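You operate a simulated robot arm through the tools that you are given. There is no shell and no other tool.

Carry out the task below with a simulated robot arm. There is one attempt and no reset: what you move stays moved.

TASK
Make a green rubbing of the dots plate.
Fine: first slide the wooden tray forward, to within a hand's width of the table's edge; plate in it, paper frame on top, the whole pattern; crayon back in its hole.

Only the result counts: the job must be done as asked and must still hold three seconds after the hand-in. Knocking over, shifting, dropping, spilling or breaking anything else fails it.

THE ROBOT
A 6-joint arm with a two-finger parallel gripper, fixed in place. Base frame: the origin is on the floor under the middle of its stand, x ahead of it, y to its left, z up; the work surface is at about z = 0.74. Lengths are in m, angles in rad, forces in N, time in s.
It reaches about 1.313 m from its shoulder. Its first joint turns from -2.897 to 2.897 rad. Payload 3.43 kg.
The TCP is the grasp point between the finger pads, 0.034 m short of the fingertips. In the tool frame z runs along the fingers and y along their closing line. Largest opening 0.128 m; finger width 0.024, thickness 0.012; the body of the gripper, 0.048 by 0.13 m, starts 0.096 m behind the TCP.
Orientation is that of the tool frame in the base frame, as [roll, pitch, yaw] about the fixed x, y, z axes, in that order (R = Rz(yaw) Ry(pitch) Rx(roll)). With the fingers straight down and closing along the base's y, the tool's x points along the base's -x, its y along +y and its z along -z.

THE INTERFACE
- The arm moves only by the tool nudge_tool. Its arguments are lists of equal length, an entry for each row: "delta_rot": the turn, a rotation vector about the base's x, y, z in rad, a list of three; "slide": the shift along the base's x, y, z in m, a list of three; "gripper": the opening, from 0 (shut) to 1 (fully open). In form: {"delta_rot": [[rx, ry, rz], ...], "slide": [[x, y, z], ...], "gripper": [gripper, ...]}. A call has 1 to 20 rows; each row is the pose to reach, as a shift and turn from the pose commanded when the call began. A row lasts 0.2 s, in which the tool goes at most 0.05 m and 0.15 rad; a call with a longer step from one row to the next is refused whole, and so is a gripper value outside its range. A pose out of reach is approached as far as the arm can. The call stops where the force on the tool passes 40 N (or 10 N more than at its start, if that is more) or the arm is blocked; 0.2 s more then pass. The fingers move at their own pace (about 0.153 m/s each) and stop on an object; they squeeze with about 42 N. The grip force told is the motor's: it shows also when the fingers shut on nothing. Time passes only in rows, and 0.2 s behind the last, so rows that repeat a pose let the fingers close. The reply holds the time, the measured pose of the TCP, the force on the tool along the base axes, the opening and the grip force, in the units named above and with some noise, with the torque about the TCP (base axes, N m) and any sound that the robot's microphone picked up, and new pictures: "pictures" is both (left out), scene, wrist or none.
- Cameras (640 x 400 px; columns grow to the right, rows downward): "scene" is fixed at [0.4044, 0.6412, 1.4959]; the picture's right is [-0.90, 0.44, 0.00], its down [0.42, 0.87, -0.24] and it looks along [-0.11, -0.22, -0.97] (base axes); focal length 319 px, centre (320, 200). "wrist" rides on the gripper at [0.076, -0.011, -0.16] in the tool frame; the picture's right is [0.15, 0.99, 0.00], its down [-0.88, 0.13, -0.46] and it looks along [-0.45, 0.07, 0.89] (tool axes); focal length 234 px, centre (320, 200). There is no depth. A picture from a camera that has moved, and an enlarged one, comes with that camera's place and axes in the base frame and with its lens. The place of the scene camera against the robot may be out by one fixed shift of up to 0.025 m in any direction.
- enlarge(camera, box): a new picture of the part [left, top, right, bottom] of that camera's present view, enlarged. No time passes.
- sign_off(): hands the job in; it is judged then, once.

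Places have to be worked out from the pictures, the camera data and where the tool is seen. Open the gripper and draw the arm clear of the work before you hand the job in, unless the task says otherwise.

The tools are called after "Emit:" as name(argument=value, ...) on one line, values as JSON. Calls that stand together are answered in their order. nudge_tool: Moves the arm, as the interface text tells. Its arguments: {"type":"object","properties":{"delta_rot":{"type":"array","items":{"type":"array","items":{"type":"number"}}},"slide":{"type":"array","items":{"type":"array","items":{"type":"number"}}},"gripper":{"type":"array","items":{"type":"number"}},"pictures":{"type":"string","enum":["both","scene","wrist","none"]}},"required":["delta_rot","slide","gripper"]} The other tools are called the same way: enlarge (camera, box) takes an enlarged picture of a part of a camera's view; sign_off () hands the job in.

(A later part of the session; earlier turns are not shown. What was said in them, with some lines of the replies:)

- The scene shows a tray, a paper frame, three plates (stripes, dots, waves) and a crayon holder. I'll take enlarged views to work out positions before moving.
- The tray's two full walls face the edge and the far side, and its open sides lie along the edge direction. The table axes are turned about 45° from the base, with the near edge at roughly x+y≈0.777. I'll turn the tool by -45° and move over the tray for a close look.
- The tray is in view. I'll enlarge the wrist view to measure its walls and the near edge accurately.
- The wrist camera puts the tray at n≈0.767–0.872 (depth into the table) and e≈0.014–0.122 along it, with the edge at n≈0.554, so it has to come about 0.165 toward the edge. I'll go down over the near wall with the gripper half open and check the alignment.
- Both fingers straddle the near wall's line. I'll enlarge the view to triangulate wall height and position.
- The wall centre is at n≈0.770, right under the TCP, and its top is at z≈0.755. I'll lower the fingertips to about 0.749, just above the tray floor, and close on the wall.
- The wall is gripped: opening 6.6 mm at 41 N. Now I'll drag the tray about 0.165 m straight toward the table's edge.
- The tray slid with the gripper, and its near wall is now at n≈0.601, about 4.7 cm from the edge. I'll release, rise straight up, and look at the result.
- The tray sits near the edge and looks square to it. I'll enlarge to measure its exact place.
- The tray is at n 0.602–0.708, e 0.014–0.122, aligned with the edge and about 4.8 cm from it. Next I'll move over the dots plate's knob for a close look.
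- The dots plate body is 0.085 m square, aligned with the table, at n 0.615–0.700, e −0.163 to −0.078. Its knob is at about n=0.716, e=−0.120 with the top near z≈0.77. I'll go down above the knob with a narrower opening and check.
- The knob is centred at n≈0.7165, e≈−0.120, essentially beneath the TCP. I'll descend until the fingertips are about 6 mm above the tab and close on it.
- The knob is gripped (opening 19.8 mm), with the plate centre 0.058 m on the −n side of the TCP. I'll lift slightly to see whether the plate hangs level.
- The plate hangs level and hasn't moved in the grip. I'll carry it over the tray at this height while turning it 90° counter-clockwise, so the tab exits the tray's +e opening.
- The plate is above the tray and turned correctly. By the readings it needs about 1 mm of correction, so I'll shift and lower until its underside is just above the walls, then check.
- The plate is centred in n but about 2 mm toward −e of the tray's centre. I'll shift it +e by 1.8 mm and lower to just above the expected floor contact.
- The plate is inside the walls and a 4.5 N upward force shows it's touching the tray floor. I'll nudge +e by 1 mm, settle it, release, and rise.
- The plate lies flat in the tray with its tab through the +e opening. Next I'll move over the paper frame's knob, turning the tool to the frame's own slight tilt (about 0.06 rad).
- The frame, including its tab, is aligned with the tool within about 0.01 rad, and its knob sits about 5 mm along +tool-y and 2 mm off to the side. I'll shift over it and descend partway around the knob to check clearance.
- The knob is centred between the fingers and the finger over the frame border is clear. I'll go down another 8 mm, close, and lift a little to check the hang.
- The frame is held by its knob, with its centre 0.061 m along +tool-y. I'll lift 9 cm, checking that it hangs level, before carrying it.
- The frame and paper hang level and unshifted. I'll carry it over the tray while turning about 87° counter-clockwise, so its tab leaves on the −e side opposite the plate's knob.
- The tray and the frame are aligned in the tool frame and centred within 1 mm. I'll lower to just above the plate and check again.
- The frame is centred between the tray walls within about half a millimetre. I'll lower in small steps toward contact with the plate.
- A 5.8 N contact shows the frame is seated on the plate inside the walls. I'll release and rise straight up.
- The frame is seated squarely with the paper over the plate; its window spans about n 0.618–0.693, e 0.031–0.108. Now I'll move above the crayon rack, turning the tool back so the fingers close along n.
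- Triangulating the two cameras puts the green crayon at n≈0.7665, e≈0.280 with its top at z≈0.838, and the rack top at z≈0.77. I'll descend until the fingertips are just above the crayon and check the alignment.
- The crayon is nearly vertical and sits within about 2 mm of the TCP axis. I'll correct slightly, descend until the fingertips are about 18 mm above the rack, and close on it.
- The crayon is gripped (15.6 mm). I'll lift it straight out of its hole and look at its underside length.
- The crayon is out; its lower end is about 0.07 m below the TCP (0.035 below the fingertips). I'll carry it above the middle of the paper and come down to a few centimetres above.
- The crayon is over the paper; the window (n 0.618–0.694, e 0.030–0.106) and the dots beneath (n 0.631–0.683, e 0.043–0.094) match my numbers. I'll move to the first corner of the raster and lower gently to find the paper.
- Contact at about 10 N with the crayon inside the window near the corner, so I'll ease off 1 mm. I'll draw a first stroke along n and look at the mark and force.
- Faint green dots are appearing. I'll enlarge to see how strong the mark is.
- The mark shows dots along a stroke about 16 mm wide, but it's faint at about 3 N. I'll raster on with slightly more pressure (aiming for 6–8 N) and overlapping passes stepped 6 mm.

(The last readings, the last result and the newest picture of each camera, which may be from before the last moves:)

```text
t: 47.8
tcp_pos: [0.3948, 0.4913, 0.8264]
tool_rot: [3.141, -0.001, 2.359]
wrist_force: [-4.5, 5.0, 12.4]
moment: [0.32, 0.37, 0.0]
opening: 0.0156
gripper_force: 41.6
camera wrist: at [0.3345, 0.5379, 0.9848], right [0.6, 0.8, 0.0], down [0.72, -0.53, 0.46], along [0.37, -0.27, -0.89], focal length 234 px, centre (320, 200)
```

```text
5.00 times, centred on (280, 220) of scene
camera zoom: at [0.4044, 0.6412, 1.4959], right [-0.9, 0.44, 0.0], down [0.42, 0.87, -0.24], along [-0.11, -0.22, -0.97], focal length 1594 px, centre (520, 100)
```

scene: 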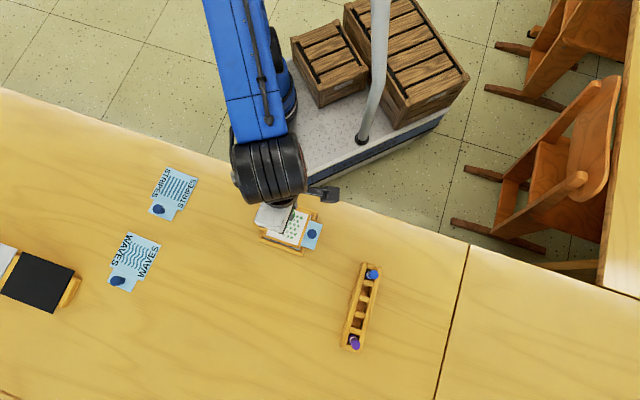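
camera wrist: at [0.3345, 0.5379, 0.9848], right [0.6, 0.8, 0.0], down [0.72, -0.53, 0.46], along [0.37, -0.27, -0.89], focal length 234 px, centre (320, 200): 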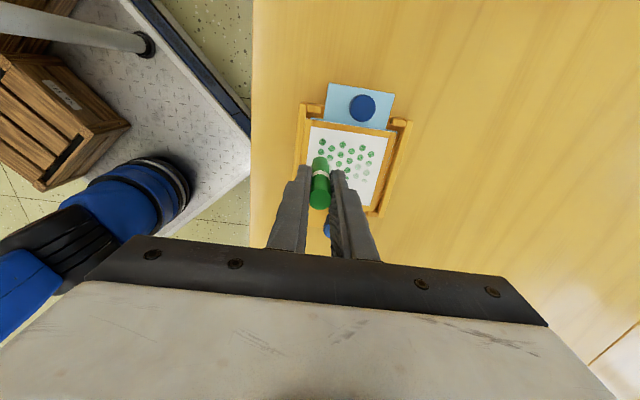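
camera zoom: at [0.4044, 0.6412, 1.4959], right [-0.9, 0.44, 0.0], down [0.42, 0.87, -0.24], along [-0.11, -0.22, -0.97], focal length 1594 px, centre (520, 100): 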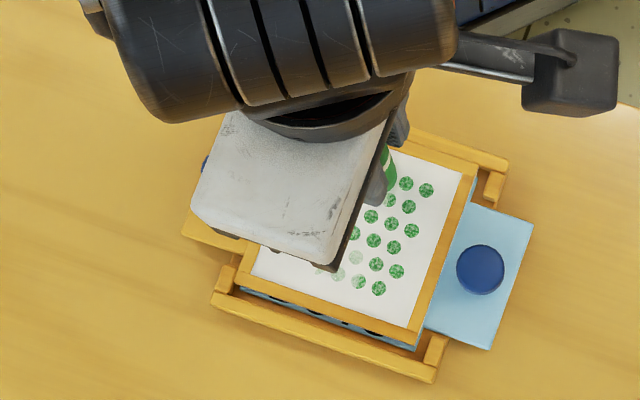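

The dots are coming out clearly and the tray hasn't moved. The frame shifts a few millimetres between the walls with the strokes, but the dots stay clean. Force has crept up to 12 N, so I'll ease up 0.6 mm and raster the remaining half.

Emit:
nudge_tool(delta_rot=[[0, 0, 0], [0, 0, 0], [0, 0, 0], [0, 0, 0], [0, 0, 0], [0, 0, 0], [0, 0, 0], [0, 0, 0], [0, 0, 0], [0, 0, 0], [0, 0, 0], [0, 0, 0], [0, 0, 0], [0, 0, 0], [0, 0, 0], [0, 0, 0], [0, 0, 0], [0, 0, 0], [0, 0, 0], [0, 0, 0]], slide=[[0.0127, 0.0127, 0.0006], [0.0255, 0.0255, 0.0006], [0.0382, 0.0382, 0.0006], [0.0424, 0.034, 0.0006], [0.0297, 0.0212, 0.0006], [0.017, 0.0085, 0.0006], [0.0042, -0.0042, 0.0006], [0.0085, -0.0085, 0.0006], [0.0212, 0.0042, 0.0006], [0.0339, 0.017, 0.0006], [0.0467, 0.0297, 0.0006], [0.0509, 0.0255, 0.0006], [0.0382, 0.0127, 0.0006], [0.0255, 0.0, 0.0006], [0.0127, -0.0127, 0.0006], [0.017, -0.017, 0.0006], [0.0297, -0.0042, 0.0006], [0.0424, 0.0085, 0.0006], [0.0552, 0.0212, 0.0006], [0.0424, 0.0085, 0.0006]], gripper=[0, 0, 0, 0, 0, 0, 0, 0, 0, 0, 0, 0, 0, 0, 0, 0, 0, 0, 0, 0])

Emit:
enlarge(camera="wrist", box=[230, 60, 390, 160])

Emit:
enlarge(camera="scene", box=[220, 180, 340, 260])

```text
t: 52.0
tcp_pos: [0.4396, 0.4997, 0.8265]
tool_rot: [3.141, -0.001, 2.356]
wrist_force: [0.2, -0.5, 0.1]
moment: [0.0, 0.0, -0.03]
opening: 0.0153
gripper_force: 42.4
camera wrist: at [0.3778, 0.5464, 0.9853], right [0.6, 0.8, 0.0], down [0.72, -0.53, 0.46], along [0.37, -0.27, -0.89], focal length 234 px, centre (320, 200)
```

scene: 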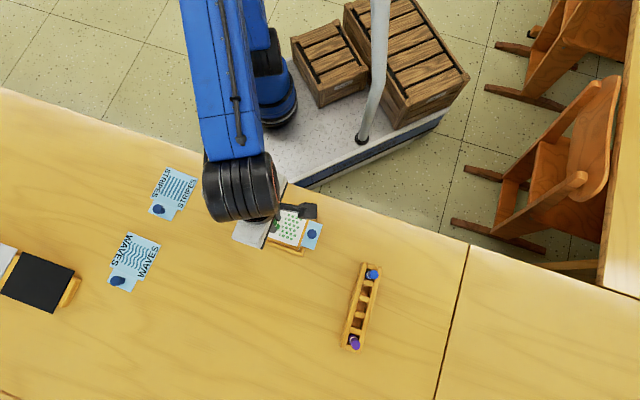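
wrist: 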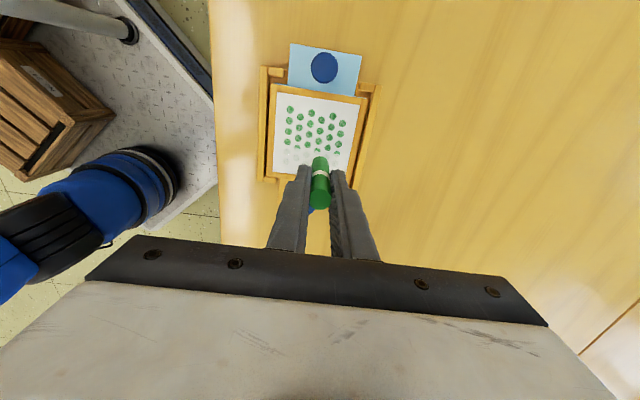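

```text
4.00 times, centred on (310, 110) of wrist
camera zoom: at [0.3778, 0.5464, 0.9853], right [0.6, 0.8, 0.0], down [0.72, -0.53, 0.46], along [0.37, -0.27, -0.89], focal length 937 px, centre (360, 560)
```

zoom: 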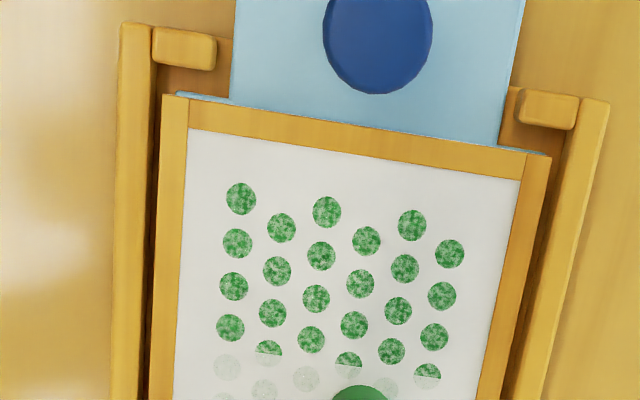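

```text
5.00 times, centred on (280, 220) of scene
camera zoom: at [0.4044, 0.6412, 1.4959], right [-0.9, 0.44, 0.0], down [0.42, 0.87, -0.24], along [-0.11, -0.22, -0.97], focal length 1594 px, centre (520, 100)
```

zoom: 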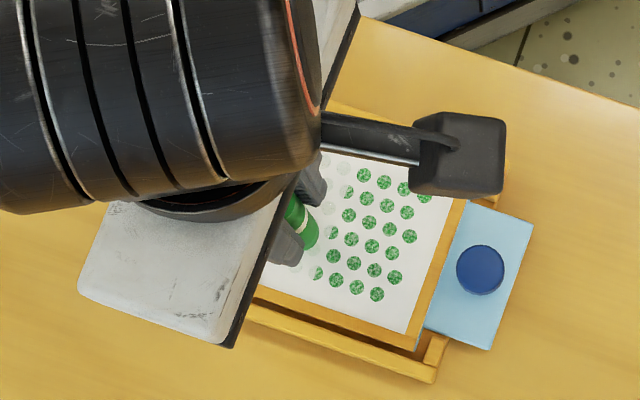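

The upper rows are solid, but contact was lost on the last lines (force about 0). I'll lower about 1.2 mm here to restore contact and read the force.

Emit:
nudge_tool(delta_rot=[[0, 0, 0], [0, 0, 0], [0, 0, 0]], slide=[[0, 0, -0.0006], [0, 0, -0.0012], [0, 0, -0.0012]], gripper=[0, 0, 0], pictures="none")

```text
t: 52.8
tcp_pos: [0.4393, 0.4997, 0.8269]
tool_rot: [3.14, 0.0, 2.357]
wrist_force: [-0.2, -0.2, 7.7]
moment: [-0.02, 0.03, -0.02]
opening: 0.0157
gripper_force: 42.0
```

Contact is back at 7.7 N. I'll retrace the lower lines at this height with overlapping passes.

Emit:
nudge_tool(delta_rot=[[0, 0, 0], [0, 0, 0], [0, 0, 0], [0, 0, 0], [0, 0, 0], [0, 0, 0], [0, 0, 0], [0, 0, 0], [0, 0, 0], [0, 0, 0], [0, 0, 0], [0, 0, 0], [0, 0, 0], [0, 0, 0], [0, 0, 0], [0, 0, 0], [0, 0, 0], [0, 0, 0], [0, 0, 0], [0, 0, 0]], slide=[[0.0127, 0.0127, 0], [0, 0, 0], [-0.0127, -0.0127, 0], [-0.0255, -0.0255, 0], [-0.0297, -0.0212, 0], [-0.017, -0.0085, 0], [-0.0042, 0.0042, 0], [0.0085, 0.017, 0], [0.0042, 0.0212, 0], [-0.0085, 0.0085, 0], [-0.0212, -0.0042, 0], [-0.034, -0.017, 0], [-0.0382, -0.0127, 0], [-0.0255, 0, 0], [-0.0127, 0.0127, 0], [0, 0.0255, 0], [0.0063, 0.0191, 0], [-0.0064, 0.0064, 0], [-0.0191, -0.0064, 0], [-0.0319, -0.0191, 0]], gripper=[0, 0, 0, 0, 0, 0, 0, 0, 0, 0, 0, 0, 0, 0, 0, 0, 0, 0, 0, 0])

Emit:
enlarge(camera="wrist", box=[260, 70, 420, 170])

Emit:
enlarge(camera="scene", box=[220, 180, 340, 260])

```text
t: 57.0
tcp_pos: [0.4065, 0.4816, 0.8259]
tool_rot: [3.141, 0.0, 2.357]
wrist_force: [1.0, -0.3, 4.7]
moment: [0.06, -0.03, 0.01]
opening: 0.0155
gripper_force: 41.8
camera wrist: at [0.3455, 0.5272, 0.9846], right [0.6, 0.8, 0.0], down [0.72, -0.53, 0.46], along [0.37, -0.27, -0.89], focal length 234 px, centre (320, 200)
```

scene: 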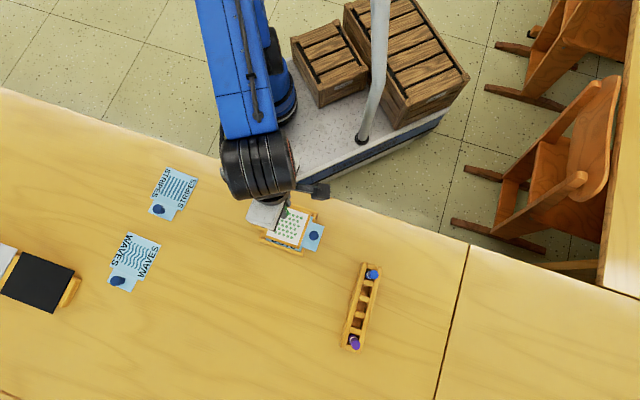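
wrist: 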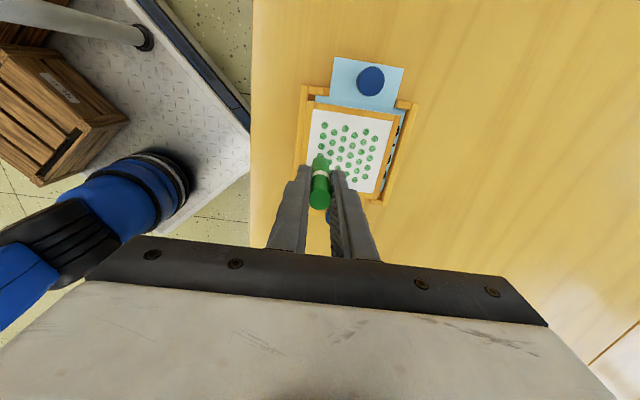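

```text
4.00 times, centred on (340, 120) of wrist
camera zoom: at [0.3455, 0.5272, 0.9846], right [0.6, 0.8, 0.0], down [0.72, -0.53, 0.46], along [0.37, -0.27, -0.89], focal length 937 px, centre (240, 520)
```

zoom: 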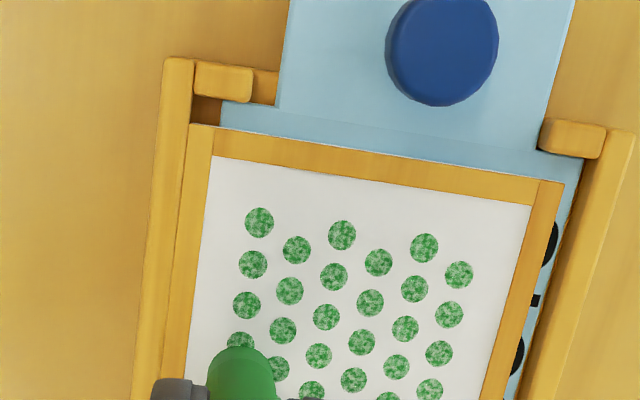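

```text
5.00 times, centred on (280, 220) of scene
camera zoom: at [0.4044, 0.6412, 1.4959], right [-0.9, 0.44, 0.0], down [0.42, 0.87, -0.24], along [-0.11, -0.22, -0.97], focal length 1594 px, centre (520, 100)
```

zoom: 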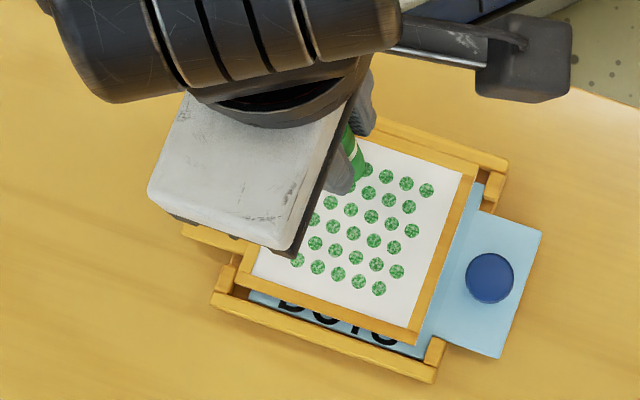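

All visible dots are now solid green. The plate and frame have shifted a few millimetres within the tray's play. I'll lift the crayon and look at the whole sheet.

Emit:
nudge_tool(delta_rot=[[0, 0, 0], [0, 0, 0], [0, 0, 0], [0, 0, 0], [0, 0, 0]], slide=[[0, 0, 0.02], [0, 0, 0.05], [-0.02, 0.02, 0.085], [-0.045, 0.045, 0.1], [-0.045, 0.045, 0.1]], gripper=[0, 0, 0, 0, 0])

Emit:
enlarge(camera="wrist", box=[270, 110, 430, 210])

Emit:
enlarge(camera="scene", box=[220, 180, 340, 260])

```text
t: 58.2
tcp_pos: [0.3622, 0.5266, 0.9262]
tool_rot: [3.141, 0.0, 2.356]
wrist_force: [-0.7, 0.2, -0.3]
moment: [-0.02, -0.01, 0.0]
opening: 0.0155
gripper_force: 42.0
camera wrist: at [0.3012, 0.5733, 1.0842], right [0.6, 0.8, 0.0], down [0.71, -0.53, 0.46], along [0.37, -0.27, -0.89], focal length 234 px, centre (320, 200)
```

scene: 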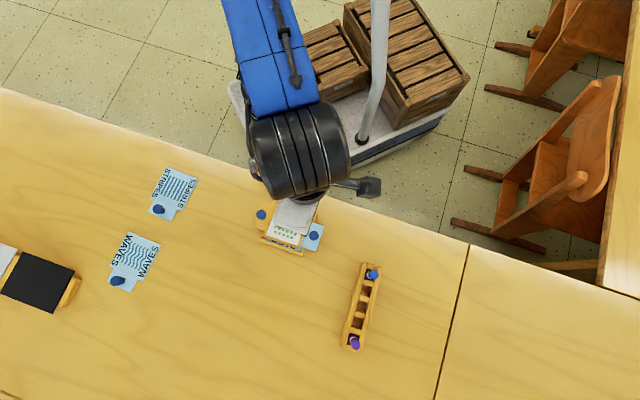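
wrist: 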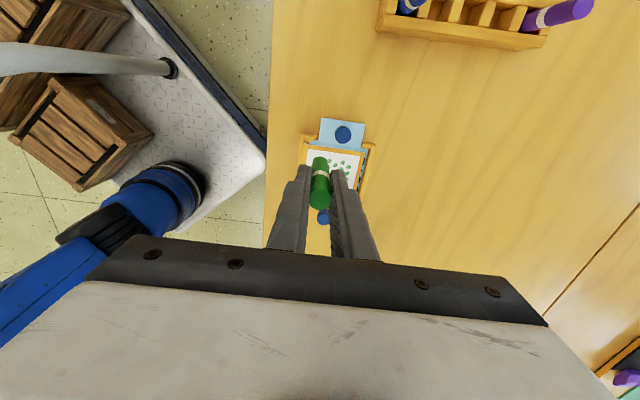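

```text
4.00 times, centred on (350, 160) of wrist
camera zoom: at [0.3012, 0.5733, 1.0842], right [0.6, 0.8, 0.0], down [0.71, -0.53, 0.46], along [0.37, -0.27, -0.89], focal length 937 px, centre (200, 360)
```

zoom: 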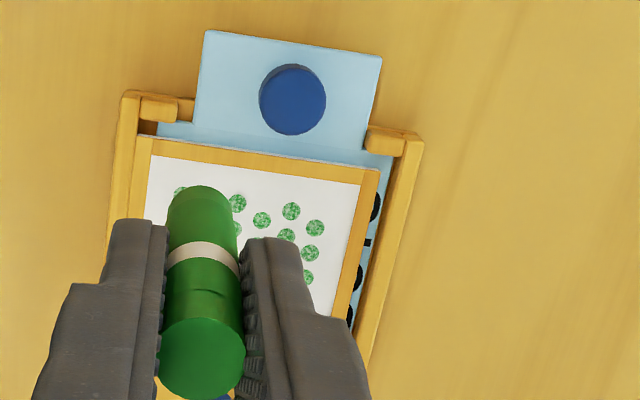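

```text
5.00 times, centred on (280, 220) of scene
camera zoom: at [0.4044, 0.6412, 1.4959], right [-0.9, 0.44, 0.0], down [0.42, 0.87, -0.24], along [-0.11, -0.22, -0.97], focal length 1594 px, centre (520, 100)
```

zoom: 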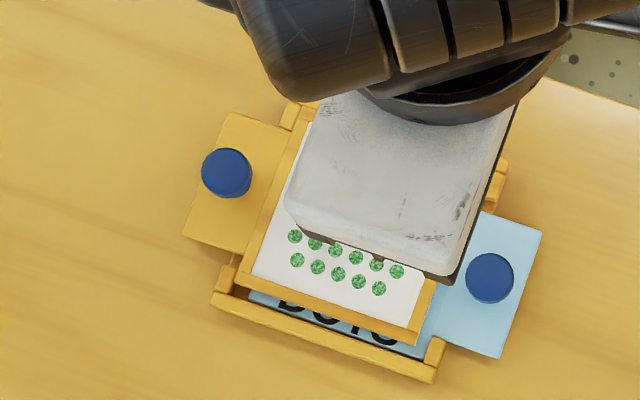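

The gripper still hides part of the sheet. I'll move over the rack, still holding the crayon up, so the scene camera gets a clear view of the paper.

Emit:
nudge_tool(delta_rot=[[0, 0, 0], [0, 0, 0], [0, 0, 0], [0, 0, 0], [0, 0, 0], [0, 0, 0]], slide=[[-0.0035, 0.0426, 0.0164], [-0.0071, 0.0852, 0.0164], [-0.0106, 0.1278, 0.0164], [-0.0142, 0.1704, 0.0164], [-0.0177, 0.213, 0.0164], [-0.0177, 0.213, 0.0164]], gripper=[0, 0, 0, 0, 0, 0])

Emit:
enlarge(camera="scene", box=[240, 190, 340, 260])

Emit:
enlarge(camera="wrist", box=[220, 80, 420, 205])

```text
t: 59.6
tcp_pos: [0.3443, 0.7401, 0.9418]
tool_rot: [-3.141, 0.0, 2.356]
wrist_force: [-0.4, 0.4, -0.4]
moment: [-0.01, 0.0, 0.04]
opening: 0.0152
gripper_force: 42.3
camera wrist: at [0.2829, 0.786, 1.1002], right [0.6, 0.8, 0.0], down [0.72, -0.53, 0.46], along [0.37, -0.27, -0.89], focal length 234 px, centre (320, 200)
```

scene: 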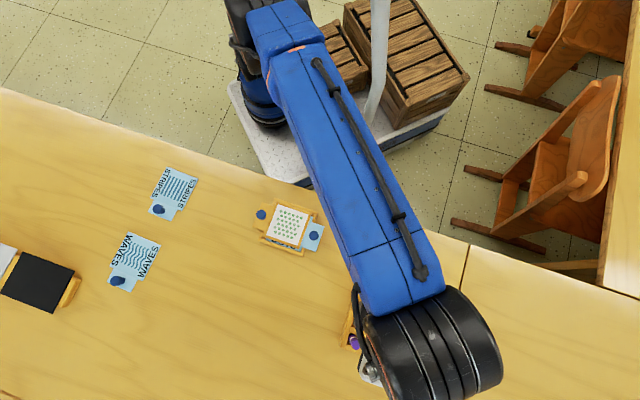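
wrist: 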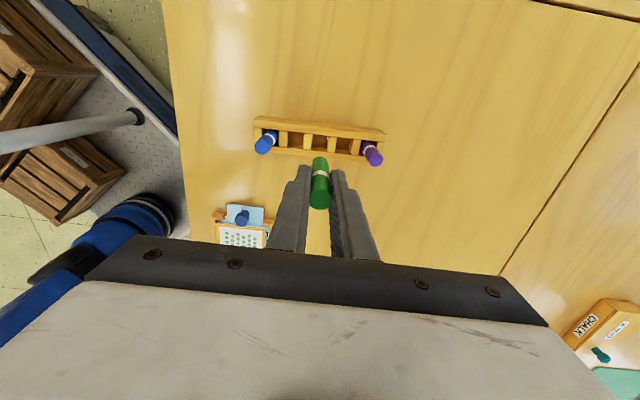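

```text
5.71 times, centred on (290, 225) of scene
camera zoom: at [0.4044, 0.6412, 1.4959], right [-0.9, 0.44, 0.0], down [0.42, 0.87, -0.24], along [-0.11, -0.22, -0.97], focal length 1821 px, centre (491, 57)
```

zoom: 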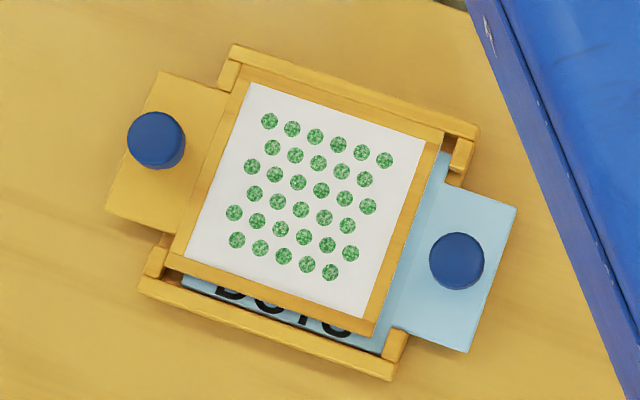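

```text
3.20 times, centred on (320, 142) of wrist
camera zoom: at [0.2829, 0.786, 1.1002], right [0.6, 0.8, 0.0], down [0.72, -0.53, 0.46], along [0.37, -0.27, -0.89], focal length 749 px, centre (320, 384)
```

zoom: 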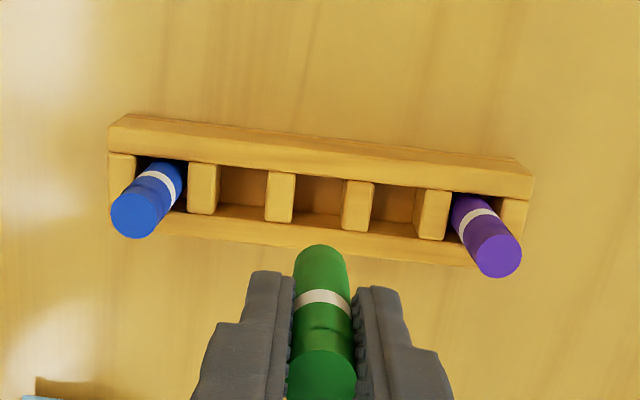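

All 33 dots are rubbed solid green and the tray is still in place. The crayon hasn't slipped in the grip (same position as when lifted), so I'll lower it to just above its middle hole and check the alignment.

Emit:
nudge_tool(delta_rot=[[0, 0, 0], [0, 0, 0], [0, 0, 0], [0, 0, 0], [0, 0, 0]], slide=[[0, 0, -0.03], [0, 0, -0.06], [0, 0, -0.08], [0, 0, -0.086], [0, 0, -0.086]], gripper=[0, 0, 0, 0, 0])

Emit:
enlarge(camera="wrist", box=[220, 90, 420, 215])

Emit:
enlarge(camera="scene", box=[258, 202, 322, 242])

```text
t: 60.8
tcp_pos: [0.3455, 0.7384, 0.8579]
tool_rot: [3.142, 0.0, 2.357]
wrist_force: [-0.4, -0.4, -0.1]
moment: [0.01, -0.02, 0.0]
opening: 0.0154
gripper_force: 42.7
camera wrist: at [0.2835, 0.7852, 1.0145], right [0.6, 0.8, 0.0], down [0.72, -0.53, 0.46], along [0.37, -0.27, -0.89], focal length 234 px, centre (320, 200)
```

scene: 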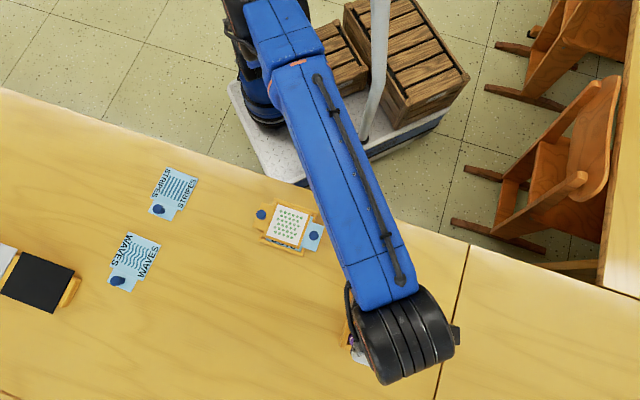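
wrist: 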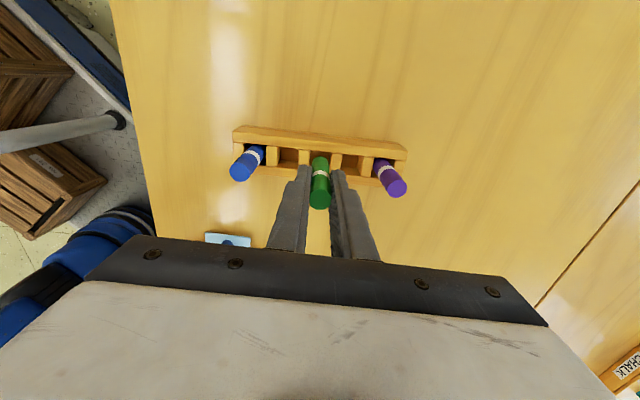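

```text
3.20 times, centred on (320, 152) of wrist
camera zoom: at [0.2835, 0.7852, 1.0145], right [0.6, 0.8, 0.0], down [0.72, -0.53, 0.46], along [0.37, -0.27, -0.89], focal length 749 px, centre (320, 352)
```

zoom: 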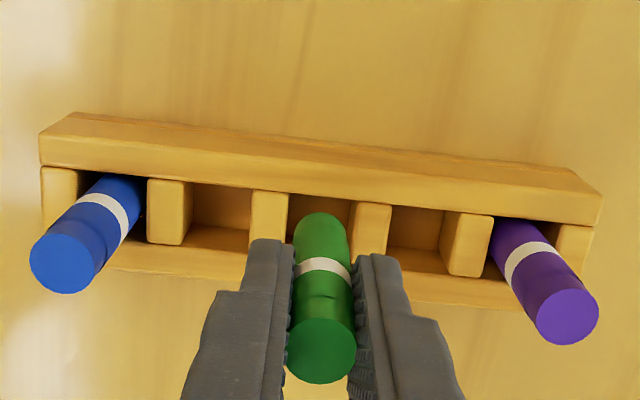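

```text
10.00 times, centred on (290, 222) of scene
camera zoom: at [0.4044, 0.6412, 1.4959], right [-0.9, 0.44, 0.0], down [0.42, 0.87, -0.24], along [-0.11, -0.22, -0.97], focal length 3187 px, centre (620, -20)
```

zoom: 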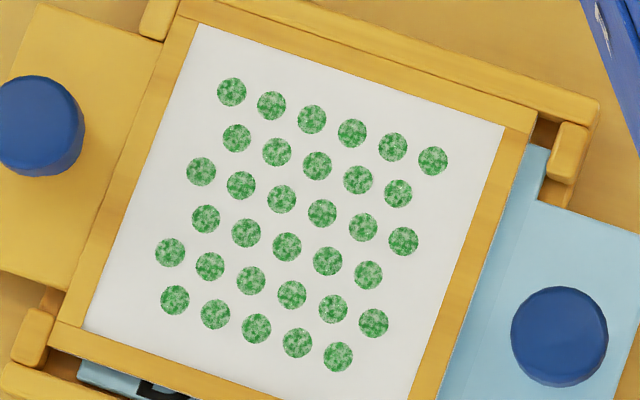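

The enlarged view confirms a complete, even rubbing. The crayon is centred over its middle hole, so I'll lower it slowly to the height where I picked it up.

Emit:
nudge_tool(delta_rot=[[0, 0, 0], [0, 0, 0], [0, 0, 0], [0, 0, 0], [0, 0, 0], [0, 0, 0]], slide=[[0, 0, -0.007], [0, 0, -0.014], [0, 0, -0.021], [0, 0, -0.028], [0, 0, -0.0325], [0, 0, -0.0325]], gripper=[0, 0, 0, 0, 0, 0], pictures="wrist")

Emit:
enlarge(camera="wrist", box=[220, 100, 420, 225])

```text
t: 62.2
tcp_pos: [0.3449, 0.7382, 0.8227]
tool_rot: [3.141, -0.001, 2.357]
wrist_force: [0.2, -0.2, 0.3]
moment: [-0.02, -0.01, -0.03]
opening: 0.0156
gripper_force: 42.1
camera wrist: at [0.2834, 0.7851, 0.9821], right [0.6, 0.8, 0.0], down [0.72, -0.53, 0.46], along [0.37, -0.27, -0.89], focal length 234 px, centre (320, 200)
```

wrist: 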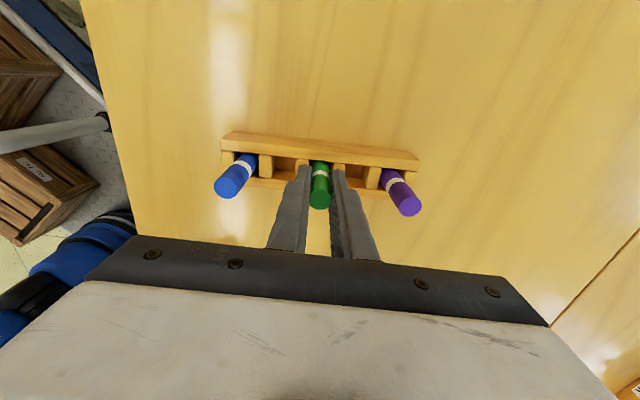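

```text
3.20 times, centred on (320, 162) of wrist
camera zoom: at [0.2834, 0.7851, 0.9821], right [0.6, 0.8, 0.0], down [0.72, -0.53, 0.46], along [0.37, -0.27, -0.89], focal length 749 px, centre (320, 320)
```

zoom: 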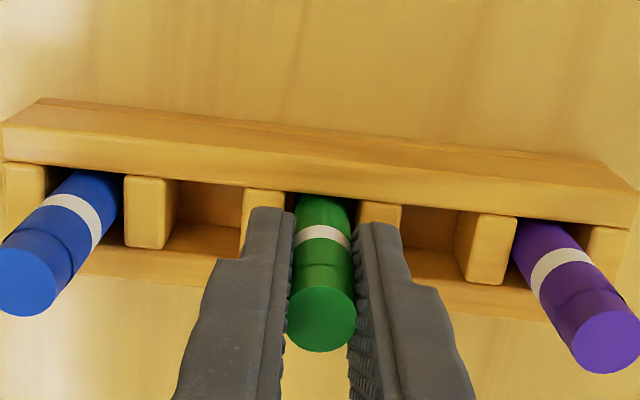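

The crayon is back in its hole with no force on the tool, matching the picture at pick-up. I'll lower the last 1.5 mm, open, and rise straight up.

Emit:
nudge_tool(delta_rot=[[0, 0, 0], [0, 0, 0], [0, 0, 0], [0, 0, 0], [0, 0, 0], [0, 0, 0], [0, 0, 0], [0, 0, 0], [0, 0, 0]], slide=[[0, 0, -0.0012], [0, 0, -0.0012], [0, 0, -0.0012], [0, 0, -0.0012], [0, 0, 0.03], [0, 0, 0.07], [0, 0, 0.11], [0, 0, 0.14], [0, 0, 0.14]], gripper=[0, 0.2, 0.35, 0.4, 0.4, 0.4, 0.4, 0.4, 0.4])

Emit:
enlarge(camera="wrist", box=[220, 80, 420, 205])

```text
t: 64.2
tcp_pos: [0.3448, 0.7384, 0.9639]
tool_rot: [-3.141, 0.0, 2.355]
wrist_force: [-0.8, -0.2, 0.3]
moment: [0.01, 0.02, 0.03]
opening: 0.0512
gripper_force: 0.0
camera wrist: at [0.2831, 0.7853, 1.1221], right [0.6, 0.8, 0.0], down [0.72, -0.53, 0.46], along [0.37, -0.27, -0.89], focal length 234 px, centre (320, 200)
```

scene: 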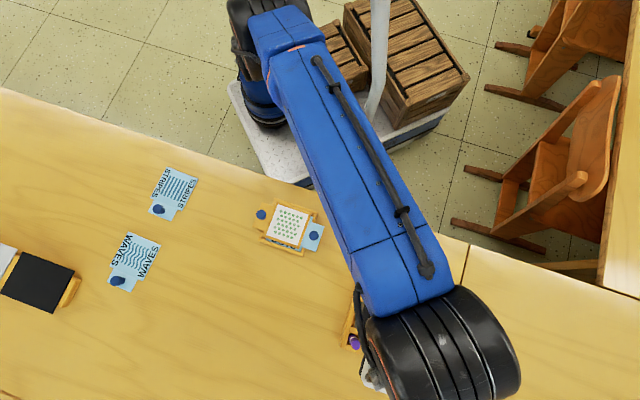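
wrist: 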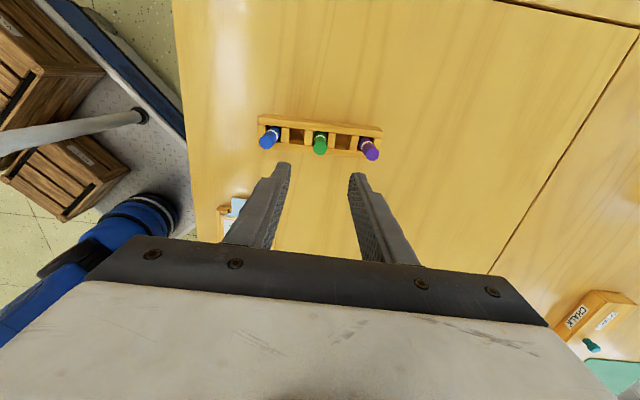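

```text
3.20 times, centred on (320, 142) of wrist
camera zoom: at [0.2831, 0.7853, 1.1221], right [0.6, 0.8, 0.0], down [0.72, -0.53, 0.46], along [0.37, -0.27, -0.89], focal length 749 px, centre (320, 384)
```

zoom: 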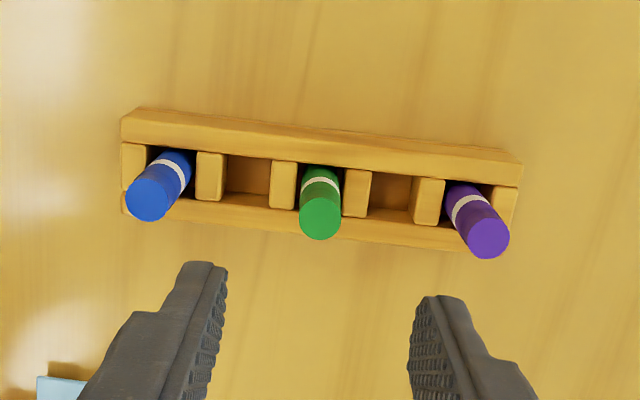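

The green crayon stands in its middle hole again and the fingers are clear. I'll retreat high to the starting pose and inspect the whole scene.

Emit:
nudge_tool(delta_rot=[[0, 0, 0], [0, 0, 0], [0, 0, 0.131], [0, 0, 0.262], [0, 0, 0.393], [0, 0, 0.524], [0, 0, 0.655], [0, 0, 0.7854], [0, 0, 0.7854]], slide=[[0, 0, 0.045], [0, 0, 0.09], [-0.0079, -0.0406, 0.115], [-0.0157, -0.0812, 0.1326], [-0.0236, -0.1218, 0.1326], [-0.0315, -0.1624, 0.1326], [-0.0393, -0.203, 0.1326], [-0.0472, -0.2436, 0.1326], [-0.0472, -0.2436, 0.1326]], gripper=[0.4, 0.6, 1, 1, 1, 1, 1, 1, 1])

Emit:
enlarge(camera="scene", box=[220, 180, 348, 260])

Emit:
enlarge(camera="scene", box=[290, 250, 450, 350])

Emit:
enlarge(camera="wrist", box=[280, 160, 440, 260])

```text
t: 66.2
tcp_pos: [0.2979, 0.4963, 1.0967]
tool_rot: [3.14, 0.001, -3.14]
wrist_force: [-0.7, -0.1, -0.6]
moment: [0.01, 0.03, 0.0]
opening: 0.1283
gripper_force: 0.2
out of reach, approached as far as the arm can: row 2, 3, 4
camera wrist: at [0.2219, 0.4853, 1.2549], right [-0.15, 0.99, 0.0], down [0.88, 0.13, 0.46], along [0.45, 0.07, -0.89], focal length 234 px, centre (320, 200)
```

scene: 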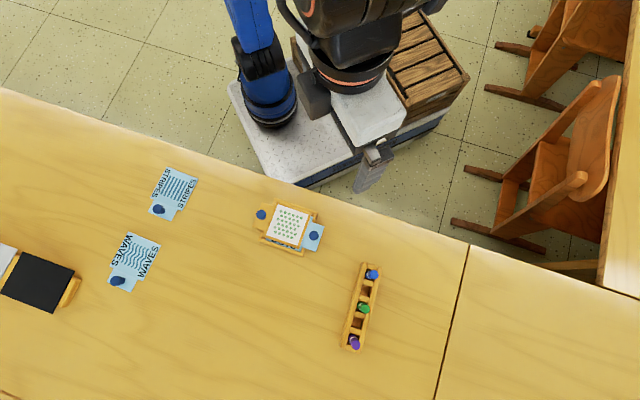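
wrist: 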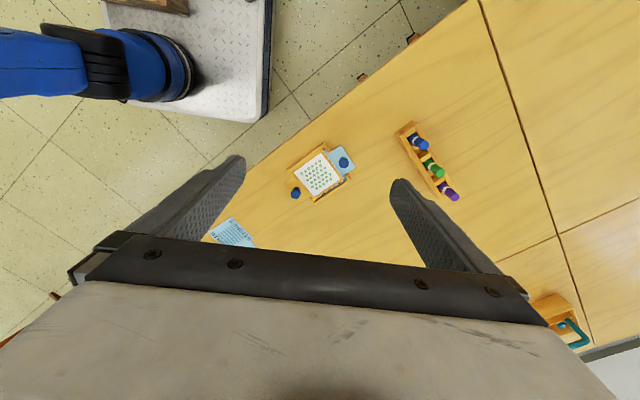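

```text
5.00 times, centred on (284, 220) of scene
camera zoom: at [0.4044, 0.6412, 1.4959], right [-0.9, 0.44, 0.0], down [0.42, 0.87, -0.24], along [-0.11, -0.22, -0.97], focal length 1594 px, centre (500, 100)
```

zoom: 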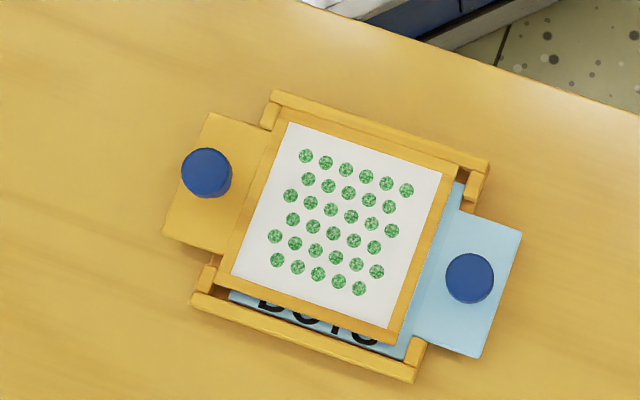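

```text
4.00 times, centred on (370, 300) of scene
camera zoom: at [0.4044, 0.6412, 1.4959], right [-0.9, 0.44, 0.0], down [0.42, 0.87, -0.24], along [-0.11, -0.22, -0.97], focal length 1275 px, centre (120, -200)
```

zoom: 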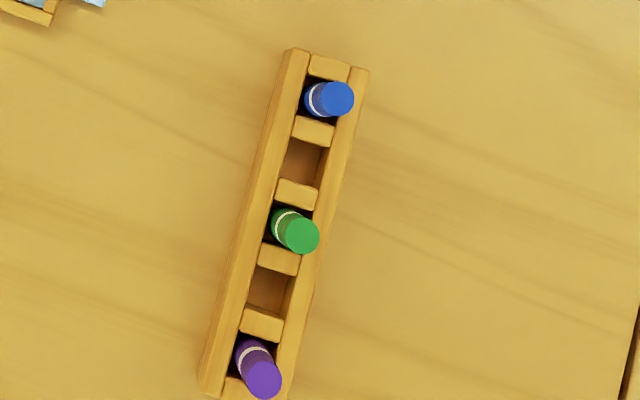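

```text
4.00 times, centred on (360, 210) of wrist
camera zoom: at [0.2219, 0.4853, 1.2549], right [-0.15, 0.99, 0.0], down [0.88, 0.13, 0.46], along [0.45, 0.07, -0.89], focal length 937 px, centre (160, 160)
```

zoom: 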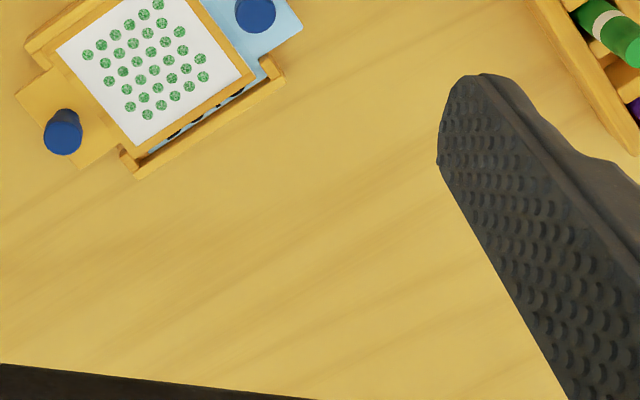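

The scene shows the tray about 4.8 cm from the edge with the plate and paper frame in it. The full 33-dot green rubbing is there, the green crayon is back in its middle hole, other items look untouched, and the arm is clear. I'm handing the job in.

Emit:
sign_off()

```text
The job is handed in.
```

The green rubbing of the dots plate is finished and handed in. All 33 dots came out solid green in the last close-up.

- **Tray:** I slid it to about 4.8 cm from the table's near edge, square to it. It did not move during the rubbing.
- **Plate and frame:** The dots plate lies in the tray with the paper frame flat on top. The rubbing pushed the two a few millimetres in opposite directions, so they are no longer perfectly lined up. I left them that way because both are still inside the tray walls and the dots came out clean.
- **Crayon:** The green crayon is back in its middle hole.
- **Everything else:** The other plates and crayons look untouched, and the arm is clear with the gripper open.
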